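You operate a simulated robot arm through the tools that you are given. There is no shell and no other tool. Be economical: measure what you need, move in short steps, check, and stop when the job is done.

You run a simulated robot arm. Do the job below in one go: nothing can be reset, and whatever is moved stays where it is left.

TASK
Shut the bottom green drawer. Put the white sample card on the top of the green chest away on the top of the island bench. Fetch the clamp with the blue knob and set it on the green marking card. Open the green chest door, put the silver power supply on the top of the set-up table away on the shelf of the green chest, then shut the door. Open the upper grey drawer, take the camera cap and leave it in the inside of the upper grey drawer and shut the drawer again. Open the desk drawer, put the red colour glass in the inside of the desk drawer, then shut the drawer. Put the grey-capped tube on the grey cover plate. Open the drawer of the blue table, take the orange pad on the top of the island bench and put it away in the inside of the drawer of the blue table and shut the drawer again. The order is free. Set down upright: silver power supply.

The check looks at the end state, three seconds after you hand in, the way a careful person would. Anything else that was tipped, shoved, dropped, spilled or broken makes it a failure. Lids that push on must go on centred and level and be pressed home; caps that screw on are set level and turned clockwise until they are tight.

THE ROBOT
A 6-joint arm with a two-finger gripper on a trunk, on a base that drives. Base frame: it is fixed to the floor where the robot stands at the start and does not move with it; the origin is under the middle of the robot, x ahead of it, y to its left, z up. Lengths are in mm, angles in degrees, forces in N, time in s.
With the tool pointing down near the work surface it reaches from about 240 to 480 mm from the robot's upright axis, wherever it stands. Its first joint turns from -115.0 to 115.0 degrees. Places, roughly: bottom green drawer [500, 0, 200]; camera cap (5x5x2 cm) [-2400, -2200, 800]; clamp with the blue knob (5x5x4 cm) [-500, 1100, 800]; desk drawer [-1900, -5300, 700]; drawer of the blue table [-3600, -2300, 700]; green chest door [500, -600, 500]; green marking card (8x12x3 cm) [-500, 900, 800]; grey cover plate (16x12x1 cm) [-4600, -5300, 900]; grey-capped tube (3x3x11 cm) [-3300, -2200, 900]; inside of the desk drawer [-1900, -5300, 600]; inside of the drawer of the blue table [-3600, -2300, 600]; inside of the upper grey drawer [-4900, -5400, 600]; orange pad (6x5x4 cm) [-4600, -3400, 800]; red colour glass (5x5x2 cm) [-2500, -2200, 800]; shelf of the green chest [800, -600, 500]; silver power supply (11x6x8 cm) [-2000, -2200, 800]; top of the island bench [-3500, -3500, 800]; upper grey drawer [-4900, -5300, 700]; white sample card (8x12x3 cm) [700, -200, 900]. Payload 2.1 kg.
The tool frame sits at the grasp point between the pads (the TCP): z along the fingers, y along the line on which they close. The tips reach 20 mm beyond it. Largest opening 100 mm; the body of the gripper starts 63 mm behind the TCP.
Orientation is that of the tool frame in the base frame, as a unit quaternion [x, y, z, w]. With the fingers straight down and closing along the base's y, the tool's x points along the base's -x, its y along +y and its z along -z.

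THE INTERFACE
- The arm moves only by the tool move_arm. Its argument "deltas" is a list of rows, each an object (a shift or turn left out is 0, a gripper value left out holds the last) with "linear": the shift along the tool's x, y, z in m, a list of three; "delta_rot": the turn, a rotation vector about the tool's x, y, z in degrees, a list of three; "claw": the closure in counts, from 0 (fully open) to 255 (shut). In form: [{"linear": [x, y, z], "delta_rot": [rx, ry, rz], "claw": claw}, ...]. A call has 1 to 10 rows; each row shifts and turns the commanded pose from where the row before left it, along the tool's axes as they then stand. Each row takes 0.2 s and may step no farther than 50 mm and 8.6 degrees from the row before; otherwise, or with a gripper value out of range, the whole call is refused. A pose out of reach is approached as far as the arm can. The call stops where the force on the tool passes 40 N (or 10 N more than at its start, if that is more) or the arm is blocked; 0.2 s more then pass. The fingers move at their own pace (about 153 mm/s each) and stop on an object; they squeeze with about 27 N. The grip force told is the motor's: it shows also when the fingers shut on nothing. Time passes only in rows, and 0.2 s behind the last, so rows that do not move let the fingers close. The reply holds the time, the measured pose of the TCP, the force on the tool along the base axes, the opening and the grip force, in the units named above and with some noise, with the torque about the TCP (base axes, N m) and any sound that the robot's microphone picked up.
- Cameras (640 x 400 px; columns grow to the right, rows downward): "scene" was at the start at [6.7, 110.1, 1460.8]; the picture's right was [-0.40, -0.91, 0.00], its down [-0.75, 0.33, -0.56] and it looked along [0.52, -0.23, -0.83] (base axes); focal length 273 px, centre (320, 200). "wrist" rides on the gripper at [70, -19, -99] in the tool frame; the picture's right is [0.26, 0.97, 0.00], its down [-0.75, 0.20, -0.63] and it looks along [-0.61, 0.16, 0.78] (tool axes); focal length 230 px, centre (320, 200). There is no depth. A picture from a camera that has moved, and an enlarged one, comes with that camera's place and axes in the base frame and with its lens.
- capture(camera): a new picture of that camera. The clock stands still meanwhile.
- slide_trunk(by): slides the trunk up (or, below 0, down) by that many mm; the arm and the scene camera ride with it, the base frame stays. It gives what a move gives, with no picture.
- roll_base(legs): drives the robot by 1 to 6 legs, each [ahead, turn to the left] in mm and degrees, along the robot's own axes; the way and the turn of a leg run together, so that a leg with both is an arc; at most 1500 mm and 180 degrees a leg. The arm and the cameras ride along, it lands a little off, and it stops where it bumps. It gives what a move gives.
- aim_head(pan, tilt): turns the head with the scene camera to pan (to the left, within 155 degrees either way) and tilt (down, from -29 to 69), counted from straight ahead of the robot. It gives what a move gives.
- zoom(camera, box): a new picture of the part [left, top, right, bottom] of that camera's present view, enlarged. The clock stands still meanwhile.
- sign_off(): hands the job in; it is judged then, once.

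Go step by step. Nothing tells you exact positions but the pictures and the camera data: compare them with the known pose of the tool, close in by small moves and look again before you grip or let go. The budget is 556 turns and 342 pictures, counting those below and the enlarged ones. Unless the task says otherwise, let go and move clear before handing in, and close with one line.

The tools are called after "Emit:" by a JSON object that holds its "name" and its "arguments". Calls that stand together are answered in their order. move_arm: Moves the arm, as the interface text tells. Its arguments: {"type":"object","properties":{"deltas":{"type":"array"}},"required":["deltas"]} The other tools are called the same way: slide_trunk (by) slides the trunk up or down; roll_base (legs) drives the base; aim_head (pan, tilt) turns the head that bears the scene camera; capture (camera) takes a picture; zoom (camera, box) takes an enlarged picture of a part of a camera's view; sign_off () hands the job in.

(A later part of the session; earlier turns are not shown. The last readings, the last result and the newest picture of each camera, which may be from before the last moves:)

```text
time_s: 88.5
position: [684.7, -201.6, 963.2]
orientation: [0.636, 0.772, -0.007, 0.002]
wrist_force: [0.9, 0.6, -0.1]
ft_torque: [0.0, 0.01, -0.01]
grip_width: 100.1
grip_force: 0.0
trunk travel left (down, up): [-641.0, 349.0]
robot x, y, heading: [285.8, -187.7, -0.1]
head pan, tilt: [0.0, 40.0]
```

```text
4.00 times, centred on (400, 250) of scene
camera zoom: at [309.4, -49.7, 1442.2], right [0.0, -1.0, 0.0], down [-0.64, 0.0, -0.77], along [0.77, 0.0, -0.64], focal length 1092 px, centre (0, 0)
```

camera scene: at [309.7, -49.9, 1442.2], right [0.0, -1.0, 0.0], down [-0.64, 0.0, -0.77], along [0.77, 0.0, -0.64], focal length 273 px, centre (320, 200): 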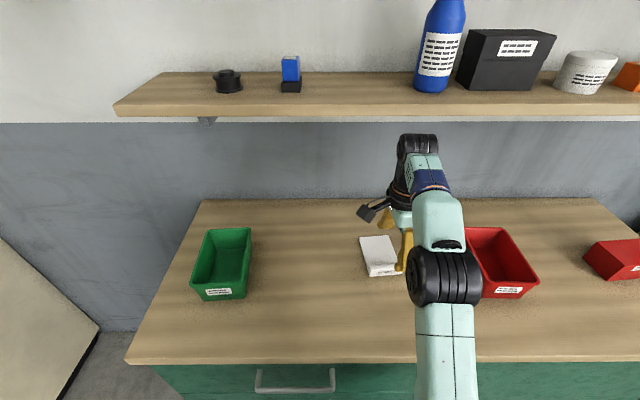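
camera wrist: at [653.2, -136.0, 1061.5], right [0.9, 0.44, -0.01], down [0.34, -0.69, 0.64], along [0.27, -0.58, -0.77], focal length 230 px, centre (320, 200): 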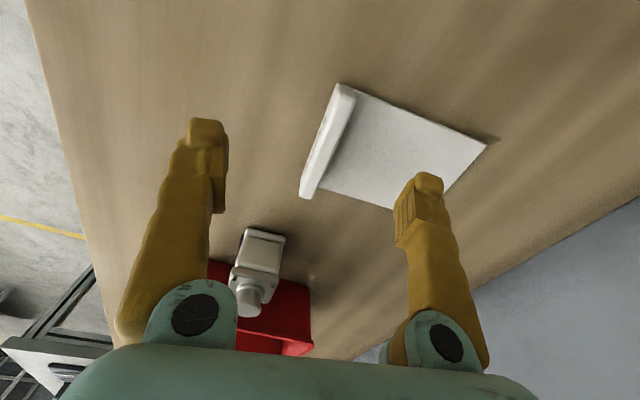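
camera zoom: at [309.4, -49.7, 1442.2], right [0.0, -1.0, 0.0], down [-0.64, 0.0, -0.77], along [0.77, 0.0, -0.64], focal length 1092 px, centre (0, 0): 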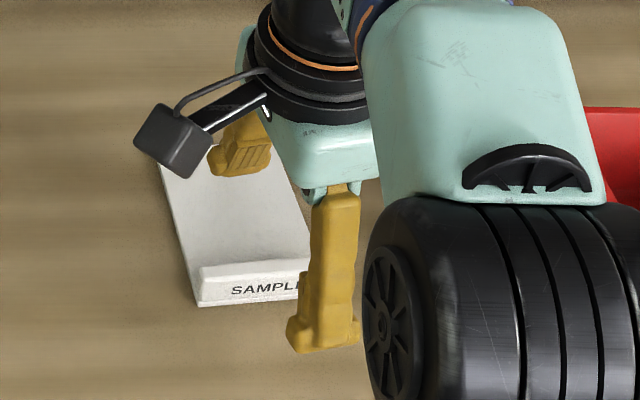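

Aligned over the lip. Lower and look before gripping.

Emit:
{"name": "move_arm", "arguments": {"deltas": [{"delta_rot": [0, 0, 2], "linear": [0.0015, 0, 0.015]}, {"linear": [0, 0, 0.015]}, {}]}}

Emit:
{"name": "capture", "arguments": {"camera": "wrist"}}

Emit:
{"name": "zoom", "arguments": {"camera": "scene", "box": [320, 200, 480, 300]}}

```text
time_s: 89.3
position: [684.3, -199.3, 931.9]
orientation: [0.649, 0.76, -0.005, 0.003]
wrist_force: [-0.2, 0.5, -0.1]
ft_torque: [0.0, -0.03, -0.04]
grip_width: 100.0
grip_force: 0.0
trunk travel left (down, up): [-641.0, 349.0]
robot x, y, heading: [284.4, -188.2, -0.3]
head pan, tilt: [0.0, 40.0]
```

```text
305 pictures are left
camera wrist: at [655.6, -132.5, 1030.6], right [0.91, 0.41, -0.01], down [0.32, -0.7, 0.64], along [0.25, -0.58, -0.77], focal length 230 px, centre (320, 200)
```

wrist: 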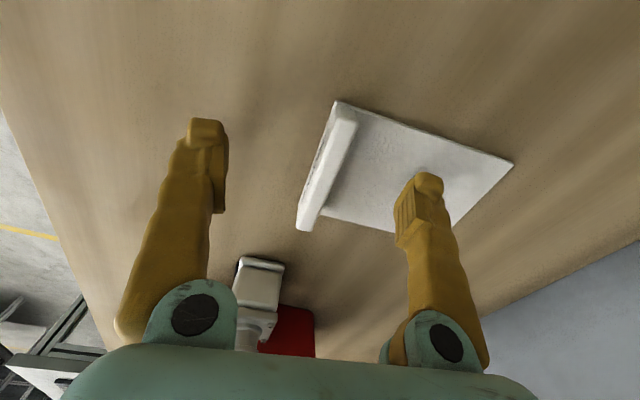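

```text
4.00 times, centred on (400, 250) of scene
camera zoom: at [309.8, -49.9, 1442.2], right [0.0, -1.0, 0.0], down [-0.64, 0.0, -0.77], along [0.77, 0.0, -0.64], focal length 1092 px, centre (0, 0)
```

zoom: 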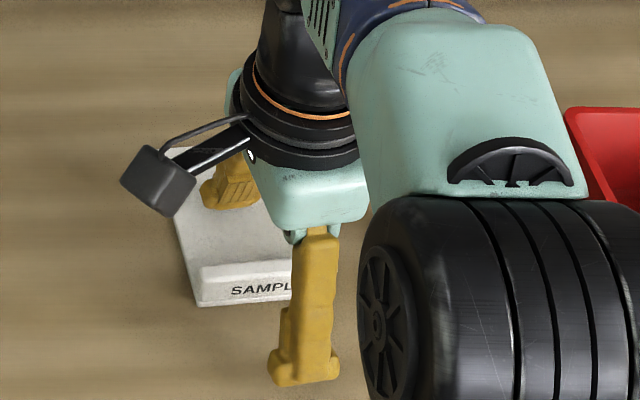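

Looks straddled correctly. Close on the lip.

Emit:
{"name": "move_arm", "arguments": {"deltas": [{"claw": 255}, {}, {}, {}]}}

Emit:
{"name": "move_arm", "arguments": {"deltas": [{"linear": [0, 0, -0.02]}, {"linear": [0, 0, -0.03]}, {}]}}

Emit:
{"name": "capture", "arguments": {"camera": "wrist"}}

```text
time_s: 90.3
position: [684.3, -200.4, 932.0]
orientation: [0.65, 0.76, -0.005, 0.002]
wrist_force: [-0.2, -0.2, -0.3]
ft_torque: [-0.04, 0.01, 0.01]
grip_width: 10.4
grip_force: 27.1
trunk travel left (down, up): [-641.0, 349.0]
robot x, y, heading: [279.6, -187.1, 0.1]
head pan, tilt: [0.0, 40.0]
```

```text
time_s: 91.1
position: [685.6, -196.8, 982.2]
orientation: [0.65, 0.76, -0.006, 0.002]
wrist_force: [1.0, -0.7, -0.6]
ft_torque: [0.01, 0.01, 0.01]
grip_width: 10.8
grip_force: 26.9
trunk travel left (down, up): [-641.0, 349.0]
robot x, y, heading: [285.1, -189.0, -0.2]
head pan, tilt: [0.0, 40.0]
```

```text
303 pictures are left
camera wrist: at [656.3, -129.7, 1080.9], right [0.91, 0.41, -0.01], down [0.32, -0.7, 0.64], along [0.25, -0.58, -0.77], focal length 230 px, centre (320, 200)
```

wrist: 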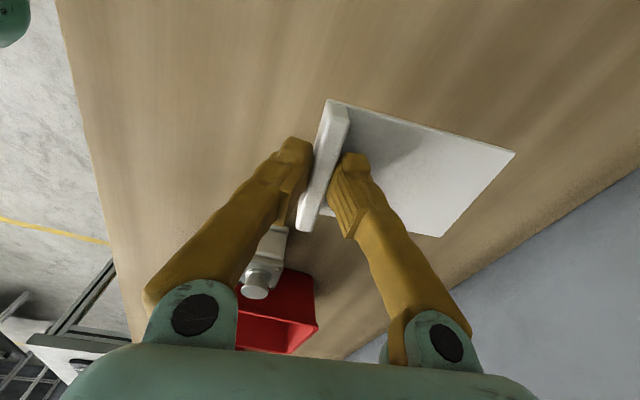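

Card held. I raise the trunk, back off, and survey the room toward the island bench.

Emit:
{"name": "slide_trunk", "arguments": {"by": 220}}

Emit:
{"name": "roll_base", "arguments": {"legs": [[-300, 0], [0, -130]]}}

Emit:
{"name": "aim_head", "arguments": {"pan": 20, "tilt": 15}}

Emit:
{"name": "capture", "arguments": {"camera": "scene"}}

Emit:
{"name": "aim_head", "arguments": {"pan": -20, "tilt": 15}}

Emit:
{"name": "capture", "arguments": {"camera": "scene"}}

```text
time_s: 93.5
position: [684.6, -196.5, 1202.8]
orientation: [0.65, 0.76, -0.007, 0.002]
wrist_force: [-0.2, -0.5, -1.2]
ft_torque: [-0.01, 0.06, -0.01]
grip_width: 10.8
grip_force: 26.8
trunk travel left (down, up): [-861.0, 129.0]
robot x, y, heading: [279.2, -187.0, -0.3]
head pan, tilt: [0.0, 40.0]
```

```text
time_s: 101.0
position: [-289.5, -484.1, 1203.0]
orientation: [0.96, -0.279, -0.004, -0.004]
wrist_force: [0.5, -0.2, -0.4]
ft_torque: [0.03, -0.02, -0.02]
grip_width: 10.7
grip_force: 26.5
trunk travel left (down, up): [-861.0, 129.0]
robot x, y, heading: [-14.9, -190.3, -131.6]
head pan, tilt: [0.0, 40.0]
```

```text
time_s: 101.8
position: [-288.7, -484.8, 1202.6]
orientation: [0.96, -0.28, -0.005, -0.006]
wrist_force: [0.1, -0.3, -0.4]
ft_torque: [-0.01, 0.01, -0.02]
grip_width: 10.7
grip_force: 27.2
trunk travel left (down, up): [-861.0, 129.0]
robot x, y, heading: [-17.8, -189.0, -131.5]
head pan, tilt: [20.0, 15.0]
```

```text
302 pictures are left
camera scene: at [95.0, -324.5, 1701.7], right [-0.93, 0.37, 0.0], down [0.1, 0.24, -0.97], along [-0.35, -0.9, -0.26], focal length 273 px, centre (320, 200)
```

scene: 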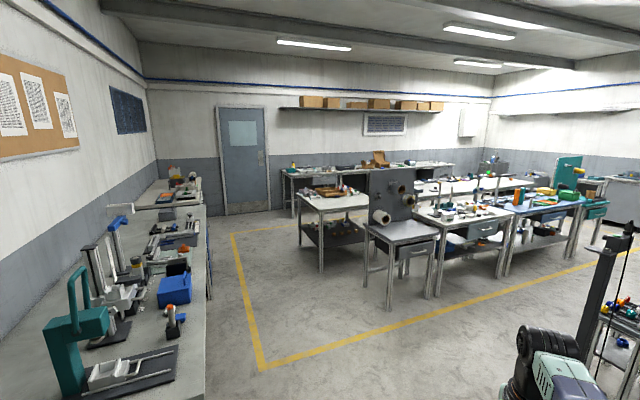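

```text
time_s: 102.9
position: [-288.6, -485.8, 1202.6]
orientation: [0.96, -0.28, -0.004, -0.005]
wrist_force: [0.2, -0.1, -1.3]
ft_torque: [0.0, -0.04, -0.02]
grip_width: 10.6
grip_force: 26.8
trunk travel left (down, up): [-861.0, 129.0]
robot x, y, heading: [-14.7, -187.0, -131.4]
head pan, tilt: [-20.0, 15.0]
```

```text
301 pictures are left
camera scene: at [47.5, -282.3, 1701.7], right [-0.48, 0.88, 0.0], down [0.23, 0.12, -0.97], along [-0.85, -0.46, -0.26], focal length 273 px, centre (320, 200)
```

scene: 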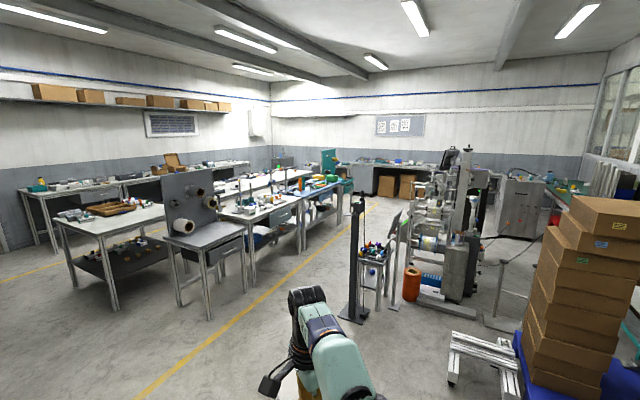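

The room: front row of tables along y≈-2200, island bench behind it (y≈-3200 and beyond), desks at the back wall; a corridor at x≈-400 leads to the back. I drive down it.

Emit:
{"name": "roll_base", "arguments": {"legs": [[0, 25], [1366, 0], [0, 16.4], [1000, 0]]}}

Emit:
{"name": "aim_head", "arguments": {"pan": -60, "tilt": 22}}

Emit:
{"name": "capture", "arguments": {"camera": "scene"}}

Emit:
{"name": "aim_head", "arguments": {"pan": 0, "tilt": 22}}

Emit:
{"name": "capture", "arguments": {"camera": "scene"}}

```text
time_s: 116.6
position: [-488.4, -2859.9, 1202.3]
orientation: [0.998, 0.064, -0.005, -0.003]
wrist_force: [0.3, 0.4, -0.9]
ft_torque: [0.02, -0.04, -0.01]
grip_width: 10.6
grip_force: 27.2
trunk travel left (down, up): [-861.0, 129.0]
robot x, y, heading: [-468.5, -2456.6, -91.8]
head pan, tilt: [-20.0, 15.0]
```

```text
time_s: 117.7
position: [-488.2, -2860.7, 1201.8]
orientation: [0.998, 0.064, -0.005, -0.003]
wrist_force: [0.0, 0.2, -0.8]
ft_torque: [0.02, -0.04, -0.04]
grip_width: 10.9
grip_force: 26.8
trunk travel left (down, up): [-861.0, 129.0]
robot x, y, heading: [-469.8, -2458.0, -91.4]
head pan, tilt: [-60.0, 22.0]
```

```text
300 pictures are left
camera scene: at [-408.3, -2448.0, 1690.4], right [-0.48, 0.88, 0.0], down [0.33, 0.18, -0.93], along [-0.82, -0.44, -0.37], focal length 273 px, centre (320, 200)
```

scene: 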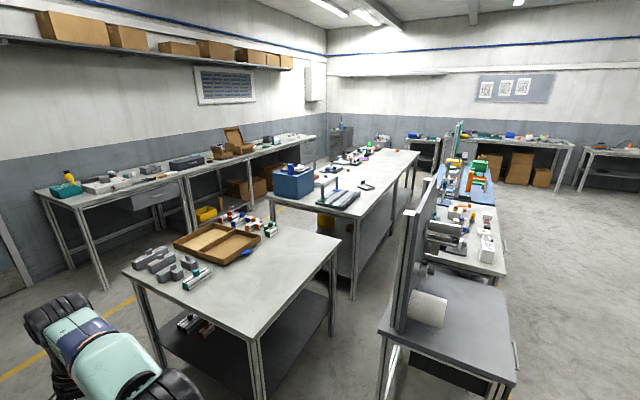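

```text
time_s: 119.0
position: [-488.6, -2860.5, 1202.8]
orientation: [0.998, 0.065, -0.006, -0.004]
wrist_force: [-0.5, 0.5, 0.4]
ft_torque: [0.03, 0.02, 0.02]
grip_width: 10.7
grip_force: 27.2
trunk travel left (down, up): [-861.0, 129.0]
robot x, y, heading: [-467.9, -2456.7, -91.5]
head pan, tilt: [0.0, 22.0]
```

```text
299 pictures are left
camera scene: at [-329.5, -2496.7, 1690.4], right [-1.0, 0.03, 0.0], down [0.01, 0.37, -0.93], along [-0.03, -0.93, -0.37], focal length 273 px, centre (320, 200)
```

scene: 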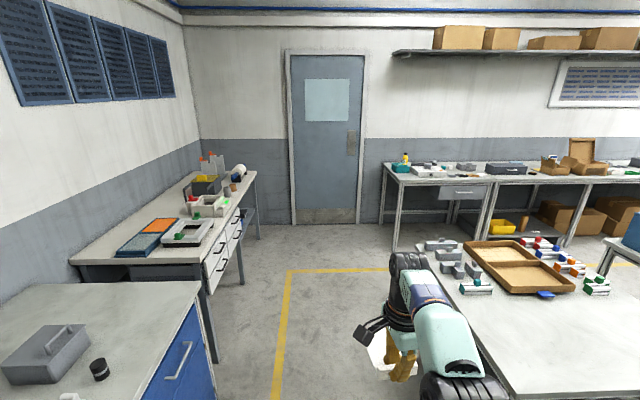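

The island bench spans about x -2150…-4870, y -3050…-3950, and the back aisle around y≈-4500 is clear. I drive around to its back side.

Emit:
{"name": "roll_base", "arguments": {"legs": [[0, 1.5], [1000, 0], [1030, 0], [0, -90]]}}

Emit:
{"name": "aim_head", "arguments": {"pan": -30, "tilt": 22}}

Emit:
{"name": "capture", "arguments": {"camera": "scene"}}

Emit:
{"name": "aim_head", "arguments": {"pan": 20, "tilt": 22}}

Emit:
{"name": "capture", "arguments": {"camera": "scene"}}

```text
time_s: 133.4
position: [-908.3, -4504.6, 1202.1]
orientation: [0.76, -0.65, -0.001, -0.006]
wrist_force: [-0.5, 0.0, -0.7]
ft_torque: [0.02, -0.02, 0.0]
grip_width: 10.9
grip_force: 26.4
trunk travel left (down, up): [-861.0, 129.0]
robot x, y, heading: [-506.0, -4508.8, 179.9]
head pan, tilt: [0.0, 22.0]
```

```text
time_s: 134.3
position: [-908.0, -4503.2, 1203.2]
orientation: [0.76, -0.65, -0.001, -0.006]
wrist_force: [0.1, 0.3, -0.4]
ft_torque: [0.02, -0.05, -0.02]
grip_width: 11.0
grip_force: 27.7
trunk travel left (down, up): [-861.0, 129.0]
robot x, y, heading: [-503.4, -4512.4, 180.1]
head pan, tilt: [-30.0, 22.0]
```

```text
298 pictures are left
camera scene: at [-525.3, -4607.4, 1690.4], right [0.5, 0.86, 0.0], down [0.32, -0.19, -0.93], along [-0.8, 0.47, -0.37], focal length 273 px, centre (320, 200)
```

scene: 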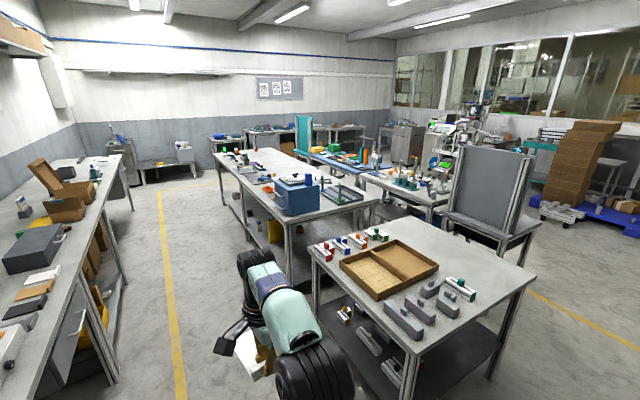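

```text
time_s: 135.5
position: [-908.7, -4504.0, 1202.2]
orientation: [0.76, -0.65, -0.002, -0.006]
wrist_force: [0.0, 1.0, -0.9]
ft_torque: [-0.02, -0.04, 0.0]
grip_width: 10.8
grip_force: 27.4
trunk travel left (down, up): [-861.0, 129.0]
robot x, y, heading: [-506.5, -4515.7, 179.8]
head pan, tilt: [20.0, 22.0]
```

```text
297 pictures are left
camera scene: at [-532.4, -4685.1, 1690.4], right [-0.34, 0.94, 0.0], down [0.35, 0.13, -0.93], along [-0.87, -0.31, -0.37], focal length 273 px, centre (320, 200)
```

scene: 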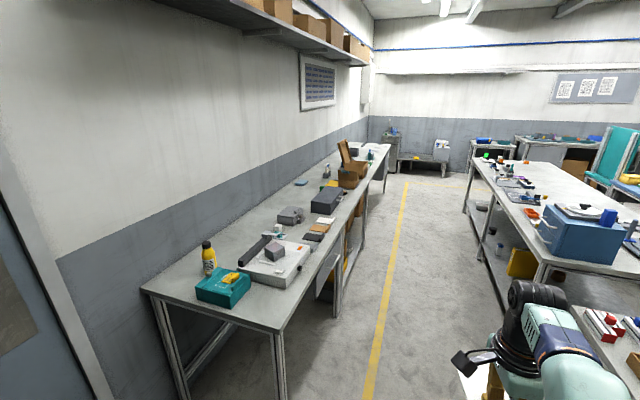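

Back aisle clear. Drive along to x≈-3000 and turn to face the island.

Emit:
{"name": "roll_base", "arguments": {"legs": [[1250, 0], [1250, 0], [0, -90]]}}

Emit:
{"name": "aim_head", "arguments": {"pan": 0, "tilt": 35}}

Emit:
{"name": "capture", "arguments": {"camera": "scene"}}

Emit:
{"name": "aim_head", "arguments": {"pan": 60, "tilt": 25}}

Emit:
{"name": "capture", "arguments": {"camera": "scene"}}

```text
time_s: 151.5
position: [-3036.2, -4079.6, 1201.9]
orientation: [-0.1, 0.995, -0.003, 0.005]
wrist_force: [0.2, 0.1, -0.8]
ft_torque: [-0.04, 0.03, 0.0]
grip_width: 10.7
grip_force: 27.0
trunk travel left (down, up): [-861.0, 129.0]
robot x, y, heading: [-3026.5, -4476.9, 92.5]
head pan, tilt: [20.0, 22.0]
```

```text
time_s: 152.3
position: [-3035.7, -4079.7, 1202.8]
orientation: [-0.101, 0.995, -0.003, 0.007]
wrist_force: [0.1, -0.7, -0.1]
ft_torque: [-0.02, 0.01, 0.01]
grip_width: 10.6
grip_force: 27.3
trunk travel left (down, up): [-861.0, 129.0]
robot x, y, heading: [-3024.2, -4479.1, 92.6]
head pan, tilt: [0.0, 35.0]
```

```text
296 pictures are left
camera scene: at [-3165.7, -4460.4, 1669.8], right [1.0, 0.04, 0.0], down [0.03, -0.57, -0.82], along [-0.04, 0.82, -0.57], focal length 273 px, centre (320, 200)
```

scene: 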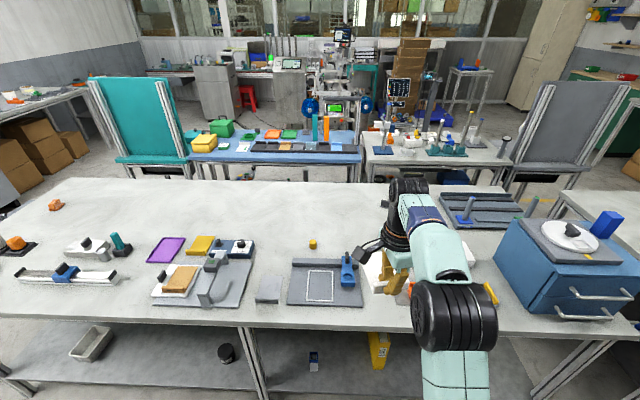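

```text
time_s: 153.6
position: [-3036.3, -4079.3, 1203.0]
orientation: [-0.1, 0.995, -0.003, 0.006]
wrist_force: [0.0, -0.9, -1.0]
ft_torque: [-0.03, 0.0, -0.04]
grip_width: 10.4
grip_force: 26.6
trunk travel left (down, up): [-861.0, 129.0]
robot x, y, heading: [-3025.2, -4479.6, 92.8]
head pan, tilt: [60.0, 25.0]
```

```text
295 pictures are left
camera scene: at [-3243.5, -4505.6, 1685.5], right [0.46, 0.89, 0.0], down [0.37, -0.2, -0.91], along [-0.8, 0.42, -0.42], focal length 273 px, centre (320, 200)
```

scene: 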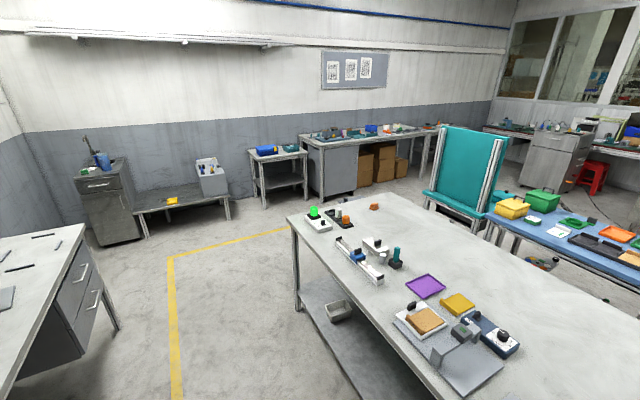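

Island top visible, orange pad at the far end. I look with the wrist camera at the bench area ahead, right of the dark mat.

Emit:
{"name": "capture", "arguments": {"camera": "wrist"}}

Emit:
{"name": "aim_head", "arguments": {"pan": -25, "tilt": 45}}

Emit:
{"name": "capture", "arguments": {"camera": "scene"}}

```text
294 pictures are left
camera wrist: at [-3101.5, -4111.3, 1300.8], right [-0.45, 0.9, -0.01], down [0.69, 0.35, 0.64], along [0.57, 0.28, -0.77], focal length 230 px, centre (320, 200)
```

wrist: 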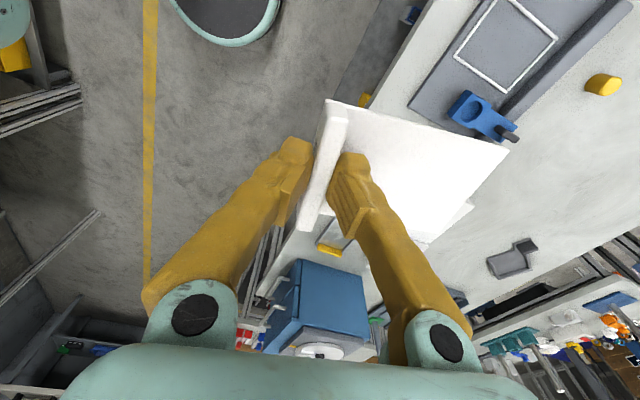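

```text
time_s: 155.2
position: [-3035.3, -4078.7, 1203.0]
orientation: [-0.1, 0.995, -0.003, 0.005]
wrist_force: [-0.3, -0.8, -0.3]
ft_torque: [-0.04, -0.02, 0.0]
grip_width: 10.7
grip_force: 26.7
trunk travel left (down, up): [-861.0, 129.0]
robot x, y, heading: [-3024.2, -4481.7, 92.5]
head pan, tilt: [-25.0, 45.0]
```

```text
293 pictures are left
camera scene: at [-3130.8, -4473.2, 1654.9], right [0.92, -0.38, 0.0], down [-0.27, -0.65, -0.71], along [0.27, 0.65, -0.71], focal length 273 px, centre (320, 200)
```

scene: 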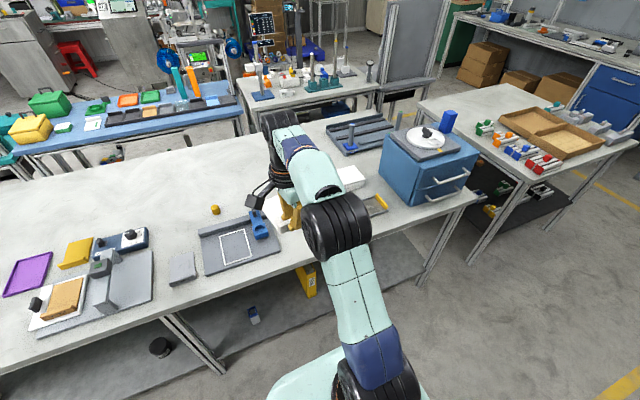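

A free spot lies around [-3365, -3640]. I shift the robot left by 340 mm and move up to the bench.

Emit:
{"name": "roll_base", "arguments": {"legs": [[0, 87.4], [340, 0], [0, -90], [320, 0]]}}

Emit:
{"name": "capture", "arguments": {"camera": "scene"}}

Emit:
{"name": "capture", "arguments": {"camera": "wrist"}}

```text
time_s: 166.6
position: [-3423.0, -3759.8, 1202.0]
orientation: [-0.118, 0.993, -0.001, 0.005]
wrist_force: [0.3, -0.9, -1.2]
ft_torque: [-0.04, 0.04, -0.02]
grip_width: 10.9
grip_force: 26.7
trunk travel left (down, up): [-861.0, 129.0]
robot x, y, heading: [-3396.0, -4157.7, 94.6]
head pan, tilt: [-25.0, 45.0]
```

```text
292 pictures are left
camera scene: at [-3503.0, -4156.3, 1655.0], right [0.94, -0.35, 0.0], down [-0.25, -0.66, -0.71], along [0.25, 0.66, -0.71], focal length 273 px, centre (320, 200)
```

scene: 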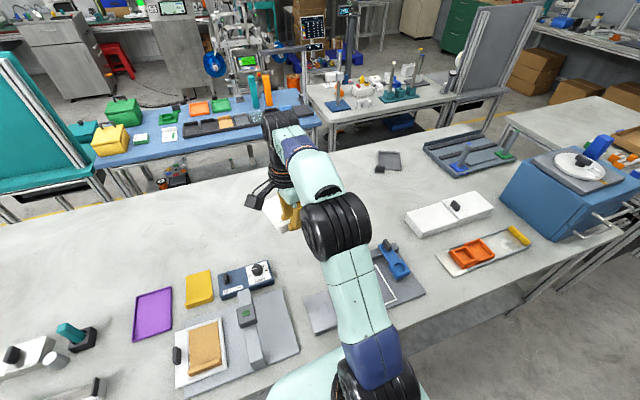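

```text
291 pictures are left
camera wrist: at [-3487.0, -3793.1, 1301.3], right [-0.48, 0.88, -0.01], down [0.68, 0.37, 0.64], along [0.56, 0.3, -0.77], focal length 230 px, centre (320, 200)
```

wrist: 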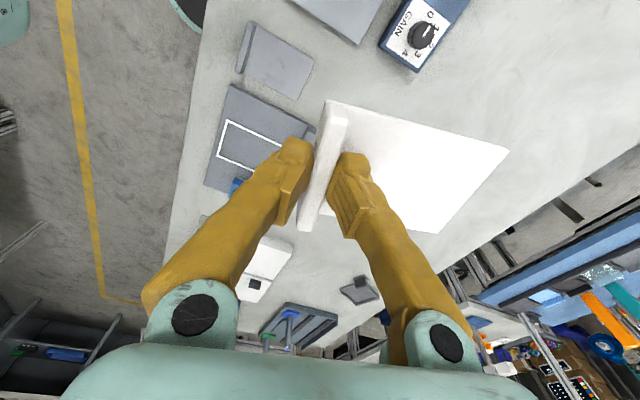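

I take the target lip position as [-3385, -3690]. Moving over it and lowering the trunk.

Emit:
{"name": "move_arm", "arguments": {"deltas": [{"linear": [-0.0267, 0.0296, 0]}, {"linear": [-0.0267, 0.0296, 0]}, {}]}}

Emit:
{"name": "slide_trunk", "arguments": {"by": -270}}

Emit:
{"name": "capture", "arguments": {"camera": "scene"}}

Emit:
{"name": "capture", "arguments": {"camera": "wrist"}}

```text
time_s: 167.4
position: [-3390.1, -3718.7, 1190.2]
orientation: [-0.118, 0.993, -0.003, 0.006]
wrist_force: [-0.3, 0.4, -0.1]
ft_torque: [-0.03, 0.0, 0.0]
grip_width: 10.6
grip_force: 27.1
out of reach, approached as far as the arm can: row 2
trunk travel left (down, up): [-861.0, 129.0]
robot x, y, heading: [-3398.0, -4161.8, 94.6]
head pan, tilt: [-25.0, 45.0]
```

```text
time_s: 170.1
position: [-3390.3, -3719.0, 920.7]
orientation: [-0.119, 0.993, -0.003, 0.006]
wrist_force: [0.1, -0.3, -1.2]
ft_torque: [-0.03, -0.02, 0.01]
grip_width: 10.6
grip_force: 27.7
trunk travel left (down, up): [-591.0, 399.0]
robot x, y, heading: [-3400.8, -4162.2, 94.4]
head pan, tilt: [-25.0, 45.0]
```

```text
290 pictures are left
camera scene: at [-3503.1, -4154.4, 1385.0], right [0.94, -0.35, 0.0], down [-0.25, -0.66, -0.71], along [0.25, 0.66, -0.71], focal length 273 px, centre (320, 200)
```

scene: 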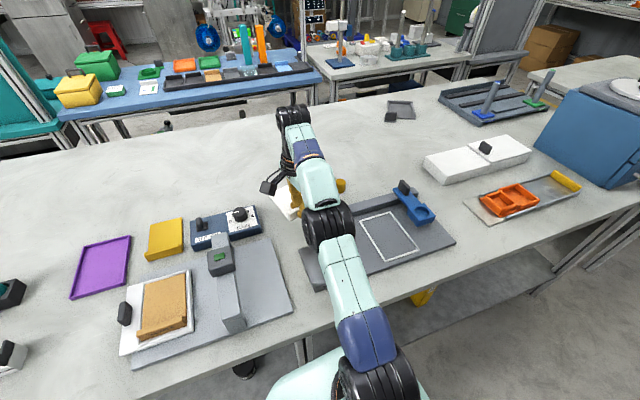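

```text
289 pictures are left
camera wrist: at [-3454.9, -3752.2, 1019.0], right [-0.48, 0.88, -0.01], down [0.67, 0.37, 0.64], along [0.56, 0.3, -0.77], focal length 230 px, centre (320, 200)
```

wrist: 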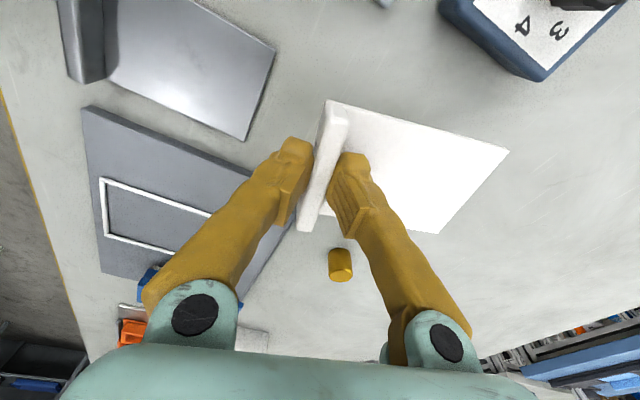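

Area is clear. Lowering slowly.

Emit:
{"name": "move_arm", "arguments": {"deltas": [{"linear": [0, 0, 0.02]}, {"linear": [0, 0, 0.02]}, {"linear": [0, 0, 0.015]}, {}]}}

Emit:
{"name": "capture", "arguments": {"camera": "wrist"}}

```text
time_s: 171.1
position: [-3389.2, -3718.0, 866.0]
orientation: [-0.118, 0.993, -0.002, 0.006]
wrist_force: [0.2, -0.2, -0.4]
ft_torque: [-0.02, -0.06, -0.02]
grip_width: 10.6
grip_force: 26.6
trunk travel left (down, up): [-591.0, 399.0]
robot x, y, heading: [-3394.9, -4157.9, 94.4]
head pan, tilt: [-25.0, 45.0]
```

```text
288 pictures are left
camera wrist: at [-3454.1, -3751.8, 964.6], right [-0.48, 0.88, -0.01], down [0.67, 0.37, 0.64], along [0.56, 0.3, -0.77], focal length 230 px, centre (320, 200)
```

wrist: 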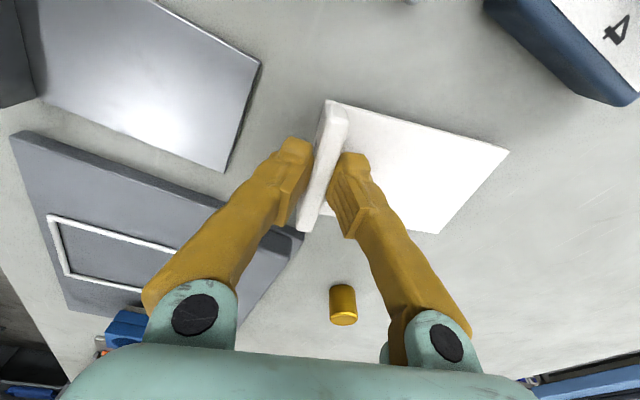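

Emit:
{"name": "move_arm", "arguments": {"deltas": [{"linear": [0, 0.015, 0.01]}, {"linear": [0, 0, 0.008]}, {"linear": [0, 0, 0.003]}, {}]}}

Emit:
{"name": "move_arm", "arguments": {"deltas": [{"linear": [0, 0, 0.002]}, {"linear": [0, 0, 0.002]}, {}]}}

```text
time_s: 172.1
position: [-3393.6, -3704.7, 845.7]
orientation: [-0.118, 0.993, 0.001, 0.006]
wrist_force: [-1.2, 8.2, 28.1]
ft_torque: [0.1, 0.02, -0.01]
grip_width: 10.9
grip_force: 26.7
trunk travel left (down, up): [-591.0, 399.0]
robot x, y, heading: [-3397.4, -4157.4, 94.4]
head pan, tilt: [-25.0, 45.0]
```

```text
time_s: 172.9
position: [-3392.4, -3705.9, 842.2]
orientation: [-0.119, 0.993, 0.0, 0.006]
wrist_force: [-1.3, 9.9, 29.5]
ft_torque: [0.15, 0.02, 0.02]
grip_width: 10.8
grip_force: 27.1
trunk travel left (down, up): [-591.0, 399.0]
robot x, y, heading: [-3395.7, -4162.2, 94.7]
head pan, tilt: [-25.0, 45.0]
```

Card touches the bench (28 N). Release and lift.

Emit:
{"name": "move_arm", "arguments": {"deltas": [{"claw": 170}, {}, {"linear": [0, 0, -0.01]}, {"linear": [0, 0, -0.02]}, {"linear": [0, 0, -0.04]}, {"linear": [0, 0, -0.04]}]}}

Emit:
{"name": "capture", "arguments": {"camera": "wrist"}}

Emit:
{"name": "capture", "arguments": {"camera": "scene"}}

```text
time_s: 174.3
position: [-3395.1, -3727.9, 936.3]
orientation: [-0.118, 0.993, -0.002, 0.005]
wrist_force: [0.1, -0.3, 0.7]
ft_torque: [0.02, -0.01, 0.0]
grip_width: 33.4
grip_force: 0.1
out of reach, approached as far as the arm can: row 5, 6
trunk travel left (down, up): [-591.0, 399.0]
robot x, y, heading: [-3398.0, -4157.8, 94.5]
head pan, tilt: [-25.0, 45.0]
```

```text
287 pictures are left
camera wrist: at [-3459.6, -3762.3, 1034.4], right [-0.48, 0.88, -0.01], down [0.67, 0.37, 0.64], along [0.56, 0.3, -0.77], focal length 230 px, centre (320, 200)
```

wrist: 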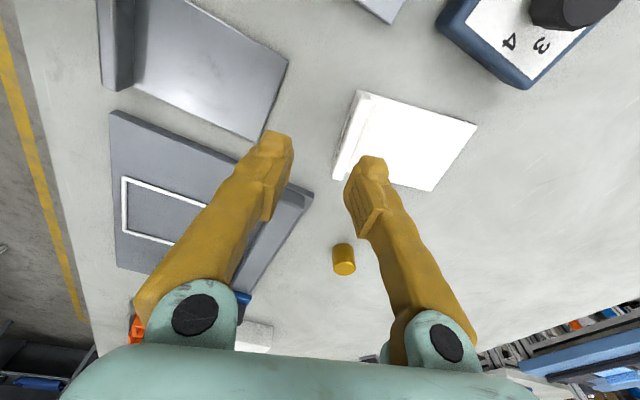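

```text
286 pictures are left
camera scene: at [-3503.2, -4156.3, 1384.9], right [0.94, -0.35, 0.0], down [-0.25, -0.66, -0.71], along [0.25, 0.66, -0.71], focal length 273 px, centre (320, 200)
```

scene: 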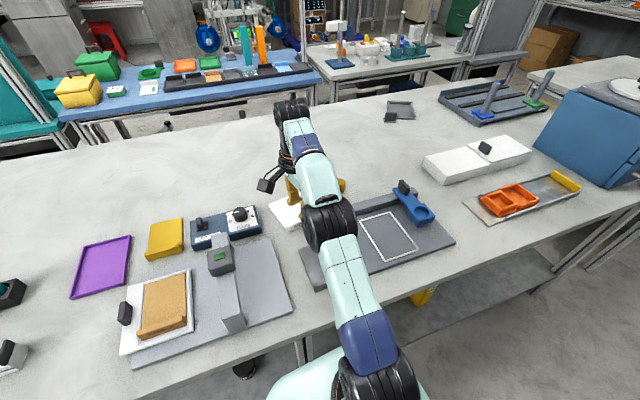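

Card is flat on the island. Next I open the desk and grey drawers while the gripper is empty: back off, turn and look at the back row.

Emit:
{"name": "slide_trunk", "arguments": {"by": 250}}

Emit:
{"name": "roll_base", "arguments": {"legs": [[-320, 0], [0, 130]]}}

Emit:
{"name": "aim_head", "arguments": {"pan": -10, "tilt": 25}}

Emit:
{"name": "capture", "arguments": {"camera": "scene"}}

Emit:
{"name": "aim_head", "arguments": {"pan": 80, "tilt": 25}}

Emit:
{"name": "capture", "arguments": {"camera": "scene"}}

```text
time_s: 176.9
position: [-3394.1, -3727.0, 1184.9]
orientation: [-0.119, 0.993, -0.002, 0.006]
wrist_force: [1.1, -0.8, -0.1]
ft_torque: [-0.03, 0.0, -0.01]
grip_width: 33.5
grip_force: 0.1
trunk travel left (down, up): [-841.0, 149.0]
robot x, y, heading: [-3394.8, -4155.7, 94.7]
head pan, tilt: [-25.0, 45.0]
```

```text
time_s: 184.5
position: [-3698.6, -4756.2, 1185.3]
orientation: [0.954, -0.301, -0.005, -0.004]
wrist_force: [0.1, -0.2, -0.8]
ft_torque: [0.0, 0.02, -0.01]
grip_width: 33.5
grip_force: 0.0
trunk travel left (down, up): [-841.0, 149.0]
robot x, y, heading: [-3371.0, -4475.1, -134.1]
head pan, tilt: [-25.0, 45.0]
```

```text
time_s: 185.3
position: [-3700.0, -4755.4, 1186.1]
orientation: [0.953, -0.302, -0.005, -0.004]
wrist_force: [0.0, -0.7, 0.4]
ft_torque: [0.01, -0.01, 0.04]
grip_width: 33.3
grip_force: 0.0
trunk travel left (down, up): [-841.0, 149.0]
robot x, y, heading: [-3372.0, -4475.9, -134.0]
head pan, tilt: [-10.0, 25.0]
```

```text
285 pictures are left
camera scene: at [-3303.6, -4582.3, 1665.5], right [-0.59, 0.81, 0.0], down [0.34, 0.25, -0.91], along [-0.73, -0.53, -0.42], focal length 273 px, centre (320, 200)
```

scene: 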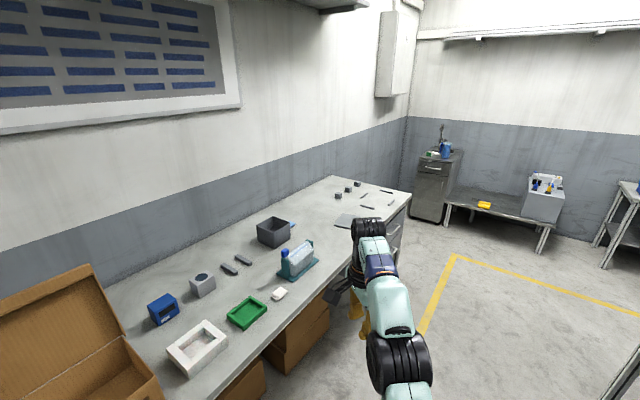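

```text
time_s: 186.9
position: [-3698.7, -4757.1, 1184.8]
orientation: [0.953, -0.302, -0.003, -0.004]
wrist_force: [0.7, -0.4, 0.3]
ft_torque: [-0.02, 0.02, 0.0]
grip_width: 33.2
grip_force: 0.0
trunk travel left (down, up): [-841.0, 149.0]
robot x, y, heading: [-3375.5, -4474.1, -134.2]
head pan, tilt: [80.0, 25.0]
```

```text
284 pictures are left
camera scene: at [-3174.9, -4603.1, 1665.5], right [-0.81, -0.59, 0.0], down [-0.25, 0.34, -0.91], along [0.53, -0.73, -0.42], focal length 273 px, centre (320, 200)
```

scene: 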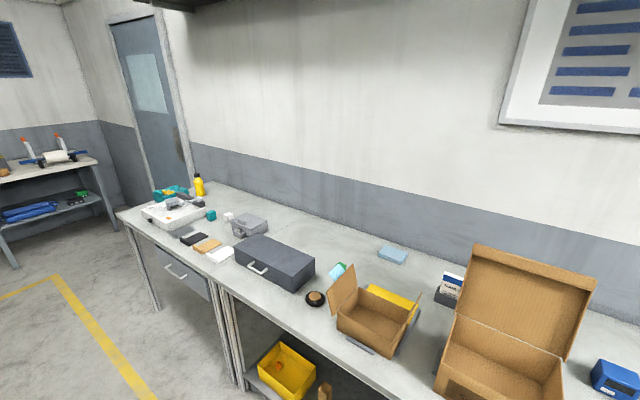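

The grey drawer unit is at the right end of the back bench, desk drawer at the left end. First the grey drawer: drive in front of it.

Emit:
{"name": "roll_base", "arguments": {"legs": [[0, -46], [1500, 0], [0, 90]]}}

Emit:
{"name": "aim_head", "arguments": {"pan": 0, "tilt": 45}}

Emit:
{"name": "capture", "arguments": {"camera": "scene"}}

Emit:
{"name": "capture", "arguments": {"camera": "wrist"}}

```text
time_s: 200.2
position: [-4914.3, -4944.7, 1184.5]
orientation: [0.997, 0.079, -0.006, -0.003]
wrist_force: [-0.3, 0.7, 0.7]
ft_torque: [0.0, 0.01, 0.03]
grip_width: 33.2
grip_force: 0.0
trunk travel left (down, up): [-841.0, 149.0]
robot x, y, heading: [-4872.3, -4514.4, -90.0]
head pan, tilt: [80.0, 25.0]
```

```text
time_s: 201.7
position: [-4913.6, -4945.6, 1184.9]
orientation: [0.997, 0.078, -0.005, -0.003]
wrist_force: [-0.5, -0.4, -0.8]
ft_torque: [0.01, -0.01, -0.02]
grip_width: 33.4
grip_force: 0.1
trunk travel left (down, up): [-841.0, 149.0]
robot x, y, heading: [-4875.5, -4517.2, -89.8]
head pan, tilt: [0.0, 45.0]
```

```text
283 pictures are left
camera scene: at [-4735.3, -4537.1, 1634.9], right [-1.0, 0.0, 0.0], down [0.0, 0.71, -0.71], along [0.0, -0.71, -0.71], focal length 273 px, centre (320, 200)
```

scene: 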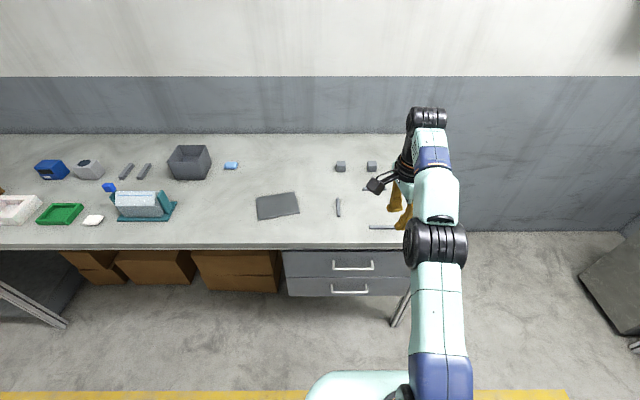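

```text
282 pictures are left
camera wrist: at [-4846.7, -4916.5, 1283.9], right [0.41, -0.91, -0.01], down [-0.7, -0.32, 0.64], along [-0.58, -0.25, -0.77], focal length 230 px, centre (320, 200)
```

wrist: 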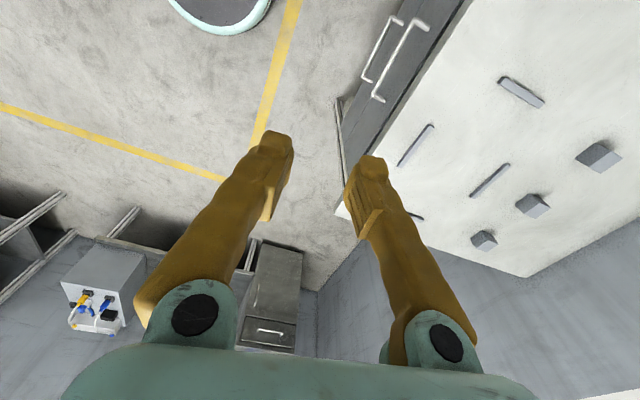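

Upper grey drawer handle ≈[-4862, -5131, 647], just beneath the bench edge, so I must grip it horizontally with fingers closing vertically. Reorienting the tool.

Emit:
{"name": "move_arm", "arguments": {"deltas": [{"delta_rot": [0, 0, 8.5]}, {"delta_rot": [-8.2, 0, 0], "claw": 0}, {"delta_rot": [-8.2, 0, 0]}, {"delta_rot": [-8.2, 0, 0]}, {"delta_rot": [-8.2, 0, 0]}, {"delta_rot": [-8.2, 0, 0]}, {"delta_rot": [-8.2, 0, 0]}, {"delta_rot": [-8.2, 0, 0]}, {"delta_rot": [-8.2, 0, 0]}]}}

Emit:
{"name": "move_arm", "arguments": {"deltas": [{"delta_rot": [-8.2, 0, 0]}, {"delta_rot": [-8.2, 0, 0]}, {"delta_rot": [-8.2, 0, 0]}]}}

Emit:
{"name": "capture", "arguments": {"camera": "scene"}}

```text
time_s: 203.7
position: [-4904.2, -4942.6, 1182.4]
orientation: [0.865, 0.022, 0.014, 0.502]
wrist_force: [-0.4, -0.9, 1.1]
ft_torque: [0.03, -0.07, 0.11]
grip_width: 99.8
grip_force: 0.1
out of reach, approached as far as the arm can: row 8
trunk travel left (down, up): [-841.0, 149.0]
robot x, y, heading: [-4875.4, -4517.7, -90.0]
head pan, tilt: [0.0, 45.0]
```

```text
time_s: 204.5
position: [-4913.2, -4967.2, 1184.4]
orientation: [0.736, 0.009, 0.016, 0.676]
wrist_force: [0.2, 1.0, 0.5]
ft_torque: [0.02, 0.0, -0.02]
grip_width: 100.0
grip_force: 0.0
out of reach, approached as far as the arm can: row 2, 3
trunk travel left (down, up): [-841.0, 149.0]
robot x, y, heading: [-4878.2, -4514.8, -90.1]
head pan, tilt: [0.0, 45.0]
```

```text
281 pictures are left
camera scene: at [-4736.0, -4538.5, 1635.0], right [-1.0, 0.0, 0.0], down [0.0, 0.71, -0.71], along [0.0, -0.71, -0.71], focal length 273 px, centre (320, 200)
```

scene: 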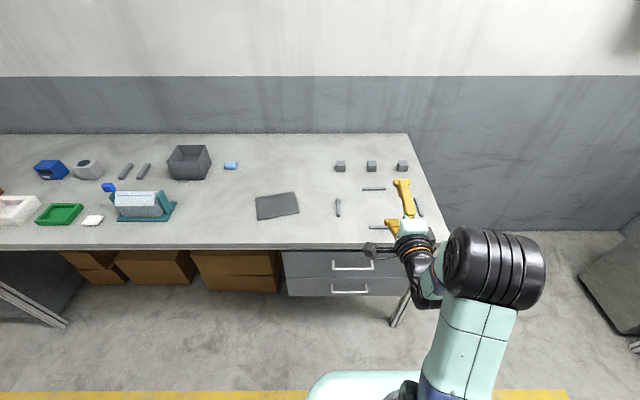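

Tool is horizontal. Lower the trunk to the handle height, in front of the drawers.

Emit:
{"name": "slide_trunk", "arguments": {"by": -400}}

Emit:
{"name": "slide_trunk", "arguments": {"by": -130}}

Emit:
{"name": "capture", "arguments": {"camera": "scene"}}

Emit:
{"name": "capture", "arguments": {"camera": "wrist"}}

```text
time_s: 208.3
position: [-4911.3, -4967.1, 786.1]
orientation: [0.736, 0.011, 0.018, 0.677]
wrist_force: [-0.7, 0.2, -0.4]
ft_torque: [0.0, 0.01, 0.04]
grip_width: 100.1
grip_force: 0.0
trunk travel left (down, up): [-441.0, 549.0]
robot x, y, heading: [-4875.2, -4513.0, -89.9]
head pan, tilt: [0.0, 45.0]
```

```text
time_s: 209.9
position: [-4911.5, -4966.9, 655.4]
orientation: [0.737, 0.01, 0.018, 0.676]
wrist_force: [-0.5, -0.5, -0.8]
ft_torque: [0.02, -0.02, 0.0]
grip_width: 100.1
grip_force: 0.1
trunk travel left (down, up): [-311.0, 679.0]
robot x, y, heading: [-4877.2, -4514.7, -90.1]
head pan, tilt: [0.0, 45.0]
```

```text
280 pictures are left
camera scene: at [-4735.5, -4537.0, 1105.0], right [-1.0, 0.0, 0.0], down [0.0, 0.71, -0.71], along [0.0, -0.71, -0.71], focal length 273 px, centre (320, 200)
```

scene: 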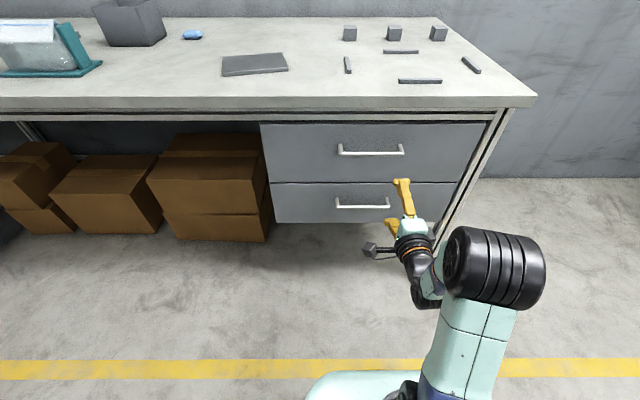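

```text
279 pictures are left
camera wrist: at [-4846.0, -4864.1, 646.6], right [0.25, -0.07, 0.97], down [-0.78, 0.58, 0.24], along [-0.58, -0.81, 0.09], focal length 230 px, centre (320, 200)
```

wrist: 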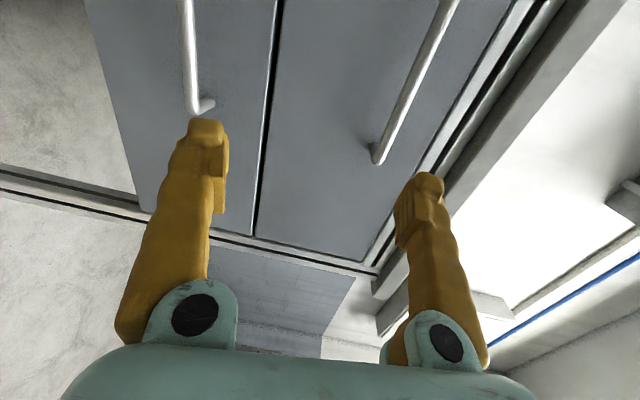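

Handle refined to [-4858, -5097, 712]. I align laterally/vertically, narrow the fingers, then drive forward.

Emit:
{"name": "move_arm", "arguments": {"deltas": [{"linear": [0.0265, 0.0285, 0], "claw": 90}, {"linear": [0.0265, 0.0285, 0]}, {}]}}

Emit:
{"name": "roll_base", "arguments": {"legs": [[90, 0]]}}

Emit:
{"name": "capture", "arguments": {"camera": "scene"}}

Emit:
{"name": "capture", "arguments": {"camera": "wrist"}}

```text
time_s: 210.7
position: [-4898.2, -4965.4, 716.7]
orientation: [0.736, 0.013, 0.019, 0.676]
wrist_force: [0.7, 0.8, -0.9]
ft_torque: [0.02, 0.0, -0.02]
grip_width: 65.1
grip_force: 0.2
out of reach, approached as far as the arm can: row 1, 2
trunk travel left (down, up): [-311.0, 679.0]
robot x, y, heading: [-4874.7, -4515.9, -89.8]
head pan, tilt: [0.0, 45.0]
```

```text
time_s: 211.8
position: [-4898.5, -5054.8, 716.3]
orientation: [0.736, 0.012, 0.019, 0.677]
wrist_force: [1.5, -0.3, -0.6]
ft_torque: [0.01, 0.01, -0.01]
grip_width: 64.6
grip_force: 0.0
trunk travel left (down, up): [-311.0, 679.0]
robot x, y, heading: [-4877.1, -4602.4, -90.0]
head pan, tilt: [0.0, 45.0]
```

```text
278 pictures are left
camera scene: at [-4735.4, -4626.4, 1104.9], right [-1.0, 0.0, 0.0], down [0.0, 0.71, -0.71], along [0.0, -0.71, -0.71], focal length 273 px, centre (320, 200)
```

scene: 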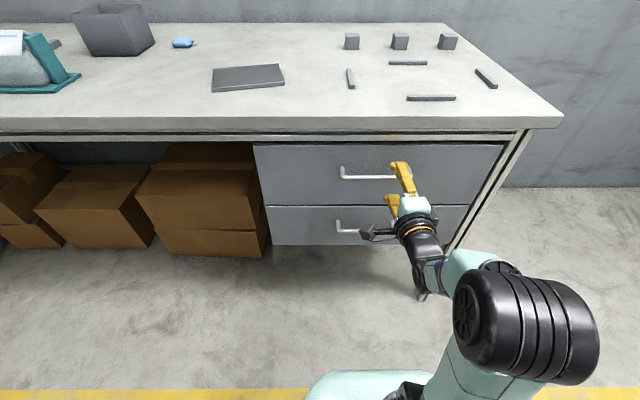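

```text
277 pictures are left
camera wrist: at [-4833.1, -4951.1, 707.3], right [0.25, -0.07, 0.97], down [-0.78, 0.58, 0.25], along [-0.57, -0.81, 0.09], focal length 230 px, centre (320, 200)
```

wrist: 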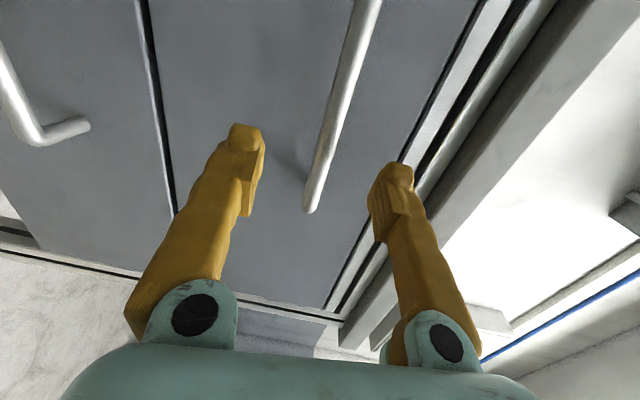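

The handle lies between the fingers. Advance and close on it.

Emit:
{"name": "move_arm", "arguments": {"deltas": [{"linear": [0.01, 0, 0.02]}, {"linear": [0.01, 0, 0.018]}, {}]}}

Emit:
{"name": "capture", "arguments": {"camera": "wrist"}}

```text
time_s: 212.6
position: [-4901.1, -5088.7, 716.9]
orientation: [0.737, 0.014, 0.02, 0.675]
wrist_force: [0.3, -0.4, -0.9]
ft_torque: [0.03, 0.01, 0.0]
grip_width: 64.9
grip_force: 0.0
out of reach, approached as far as the arm can: row 1, 2
trunk travel left (down, up): [-311.0, 679.0]
robot x, y, heading: [-4873.8, -4603.7, -90.1]
head pan, tilt: [0.0, 45.0]
```

```text
276 pictures are left
camera wrist: at [-4835.7, -4984.5, 708.3], right [0.25, -0.07, 0.97], down [-0.78, 0.57, 0.25], along [-0.57, -0.82, 0.09], focal length 230 px, centre (320, 200)
```

wrist: 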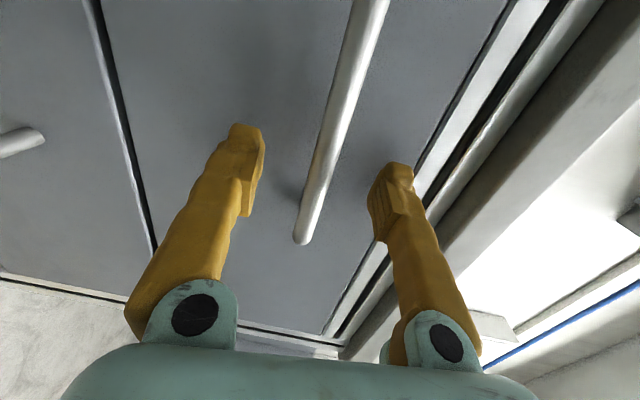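

Emit:
{"name": "move_arm", "arguments": {"deltas": [{"linear": [0, 0, 0.006]}, {"claw": 255}, {}, {}]}}

Emit:
{"name": "capture", "arguments": {"camera": "wrist"}}

```text
time_s: 213.6
position: [-4901.7, -5095.5, 715.0]
orientation: [0.74, 0.014, 0.021, 0.673]
wrist_force: [0.0, 1.1, -12.2]
ft_torque: [-0.12, 0.14, 0.04]
grip_width: 0.0
grip_force: 26.9
trunk travel left (down, up): [-311.0, 679.0]
robot x, y, heading: [-4879.3, -4603.7, -89.8]
head pan, tilt: [0.0, 45.0]
```

```text
275 pictures are left
camera wrist: at [-4836.7, -4991.3, 706.1], right [0.25, -0.08, 0.97], down [-0.78, 0.57, 0.25], along [-0.57, -0.82, 0.08], focal length 230 px, centre (320, 200)
```

wrist: 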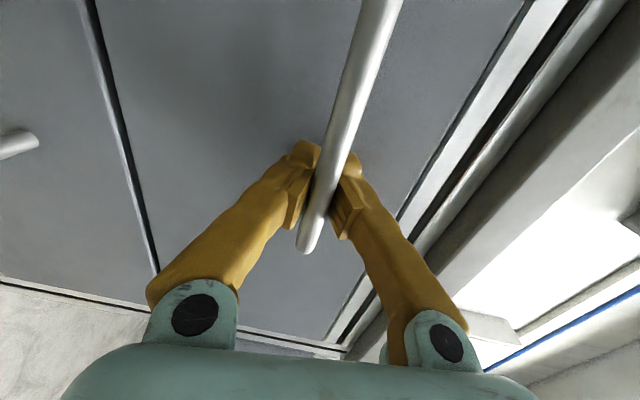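

Fingers shut beyond the bar (it sits behind the tips). Reopen, back off 20 mm and close again.

Emit:
{"name": "move_arm", "arguments": {"deltas": [{"claw": 90}, {}, {"linear": [0, 0, -0.018]}, {"claw": 255}, {}, {}]}}

Emit:
{"name": "capture", "arguments": {"camera": "wrist"}}

```text
time_s: 215.0
position: [-4901.3, -5076.6, 716.5]
orientation: [0.739, 0.013, 0.019, 0.674]
wrist_force: [-0.1, 3.7, -11.4]
ft_torque: [0.1, 0.65, 0.14]
grip_width: 10.8
grip_force: 38.6
trunk travel left (down, up): [-311.0, 679.0]
robot x, y, heading: [-4876.6, -4602.0, -90.2]
head pan, tilt: [0.0, 45.0]
```

```text
274 pictures are left
camera wrist: at [-4836.2, -4973.5, 707.2], right [0.25, -0.08, 0.97], down [-0.78, 0.57, 0.25], along [-0.57, -0.81, 0.08], focal length 230 px, centre (320, 200)
```

wrist: 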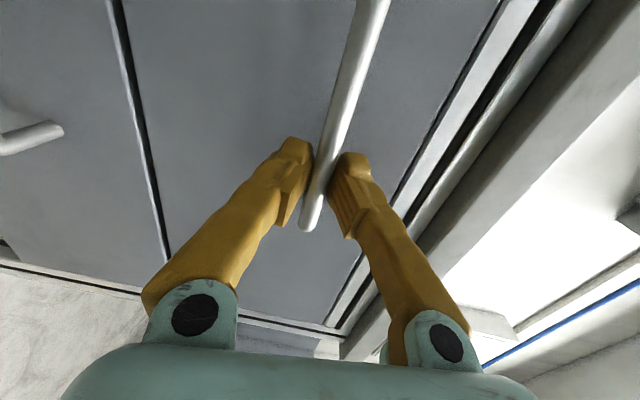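

Bar gripped (10.8 mm). Pull the drawer open by driving back 240 mm.

Emit:
{"name": "roll_base", "arguments": {"legs": [[-240, 0]]}}

Emit:
{"name": "capture", "arguments": {"camera": "scene"}}

```text
time_s: 216.8
position: [-4903.6, -4836.5, 715.8]
orientation: [0.738, 0.011, 0.019, 0.674]
wrist_force: [-3.8, 1.0, -17.0]
ft_torque: [0.16, 0.64, -0.1]
grip_width: 11.0
grip_force: 38.7
trunk travel left (down, up): [-311.0, 679.0]
robot x, y, heading: [-4876.5, -4363.3, -89.8]
head pan, tilt: [0.0, 45.0]
```

```text
273 pictures are left
camera scene: at [-4736.3, -4386.8, 1104.9], right [-1.0, 0.0, 0.0], down [0.0, 0.71, -0.71], along [0.0, -0.71, -0.71], focal length 273 px, centre (320, 200)
```

scene: 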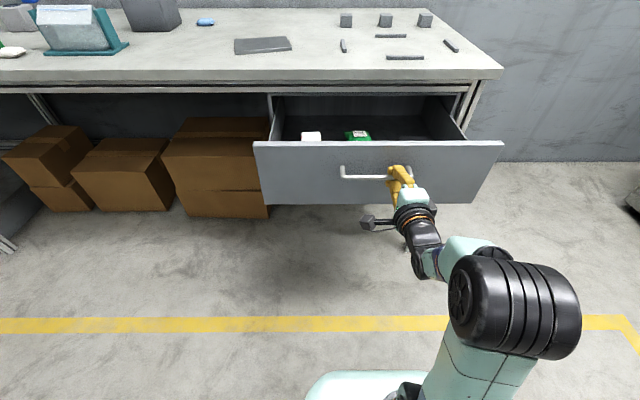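

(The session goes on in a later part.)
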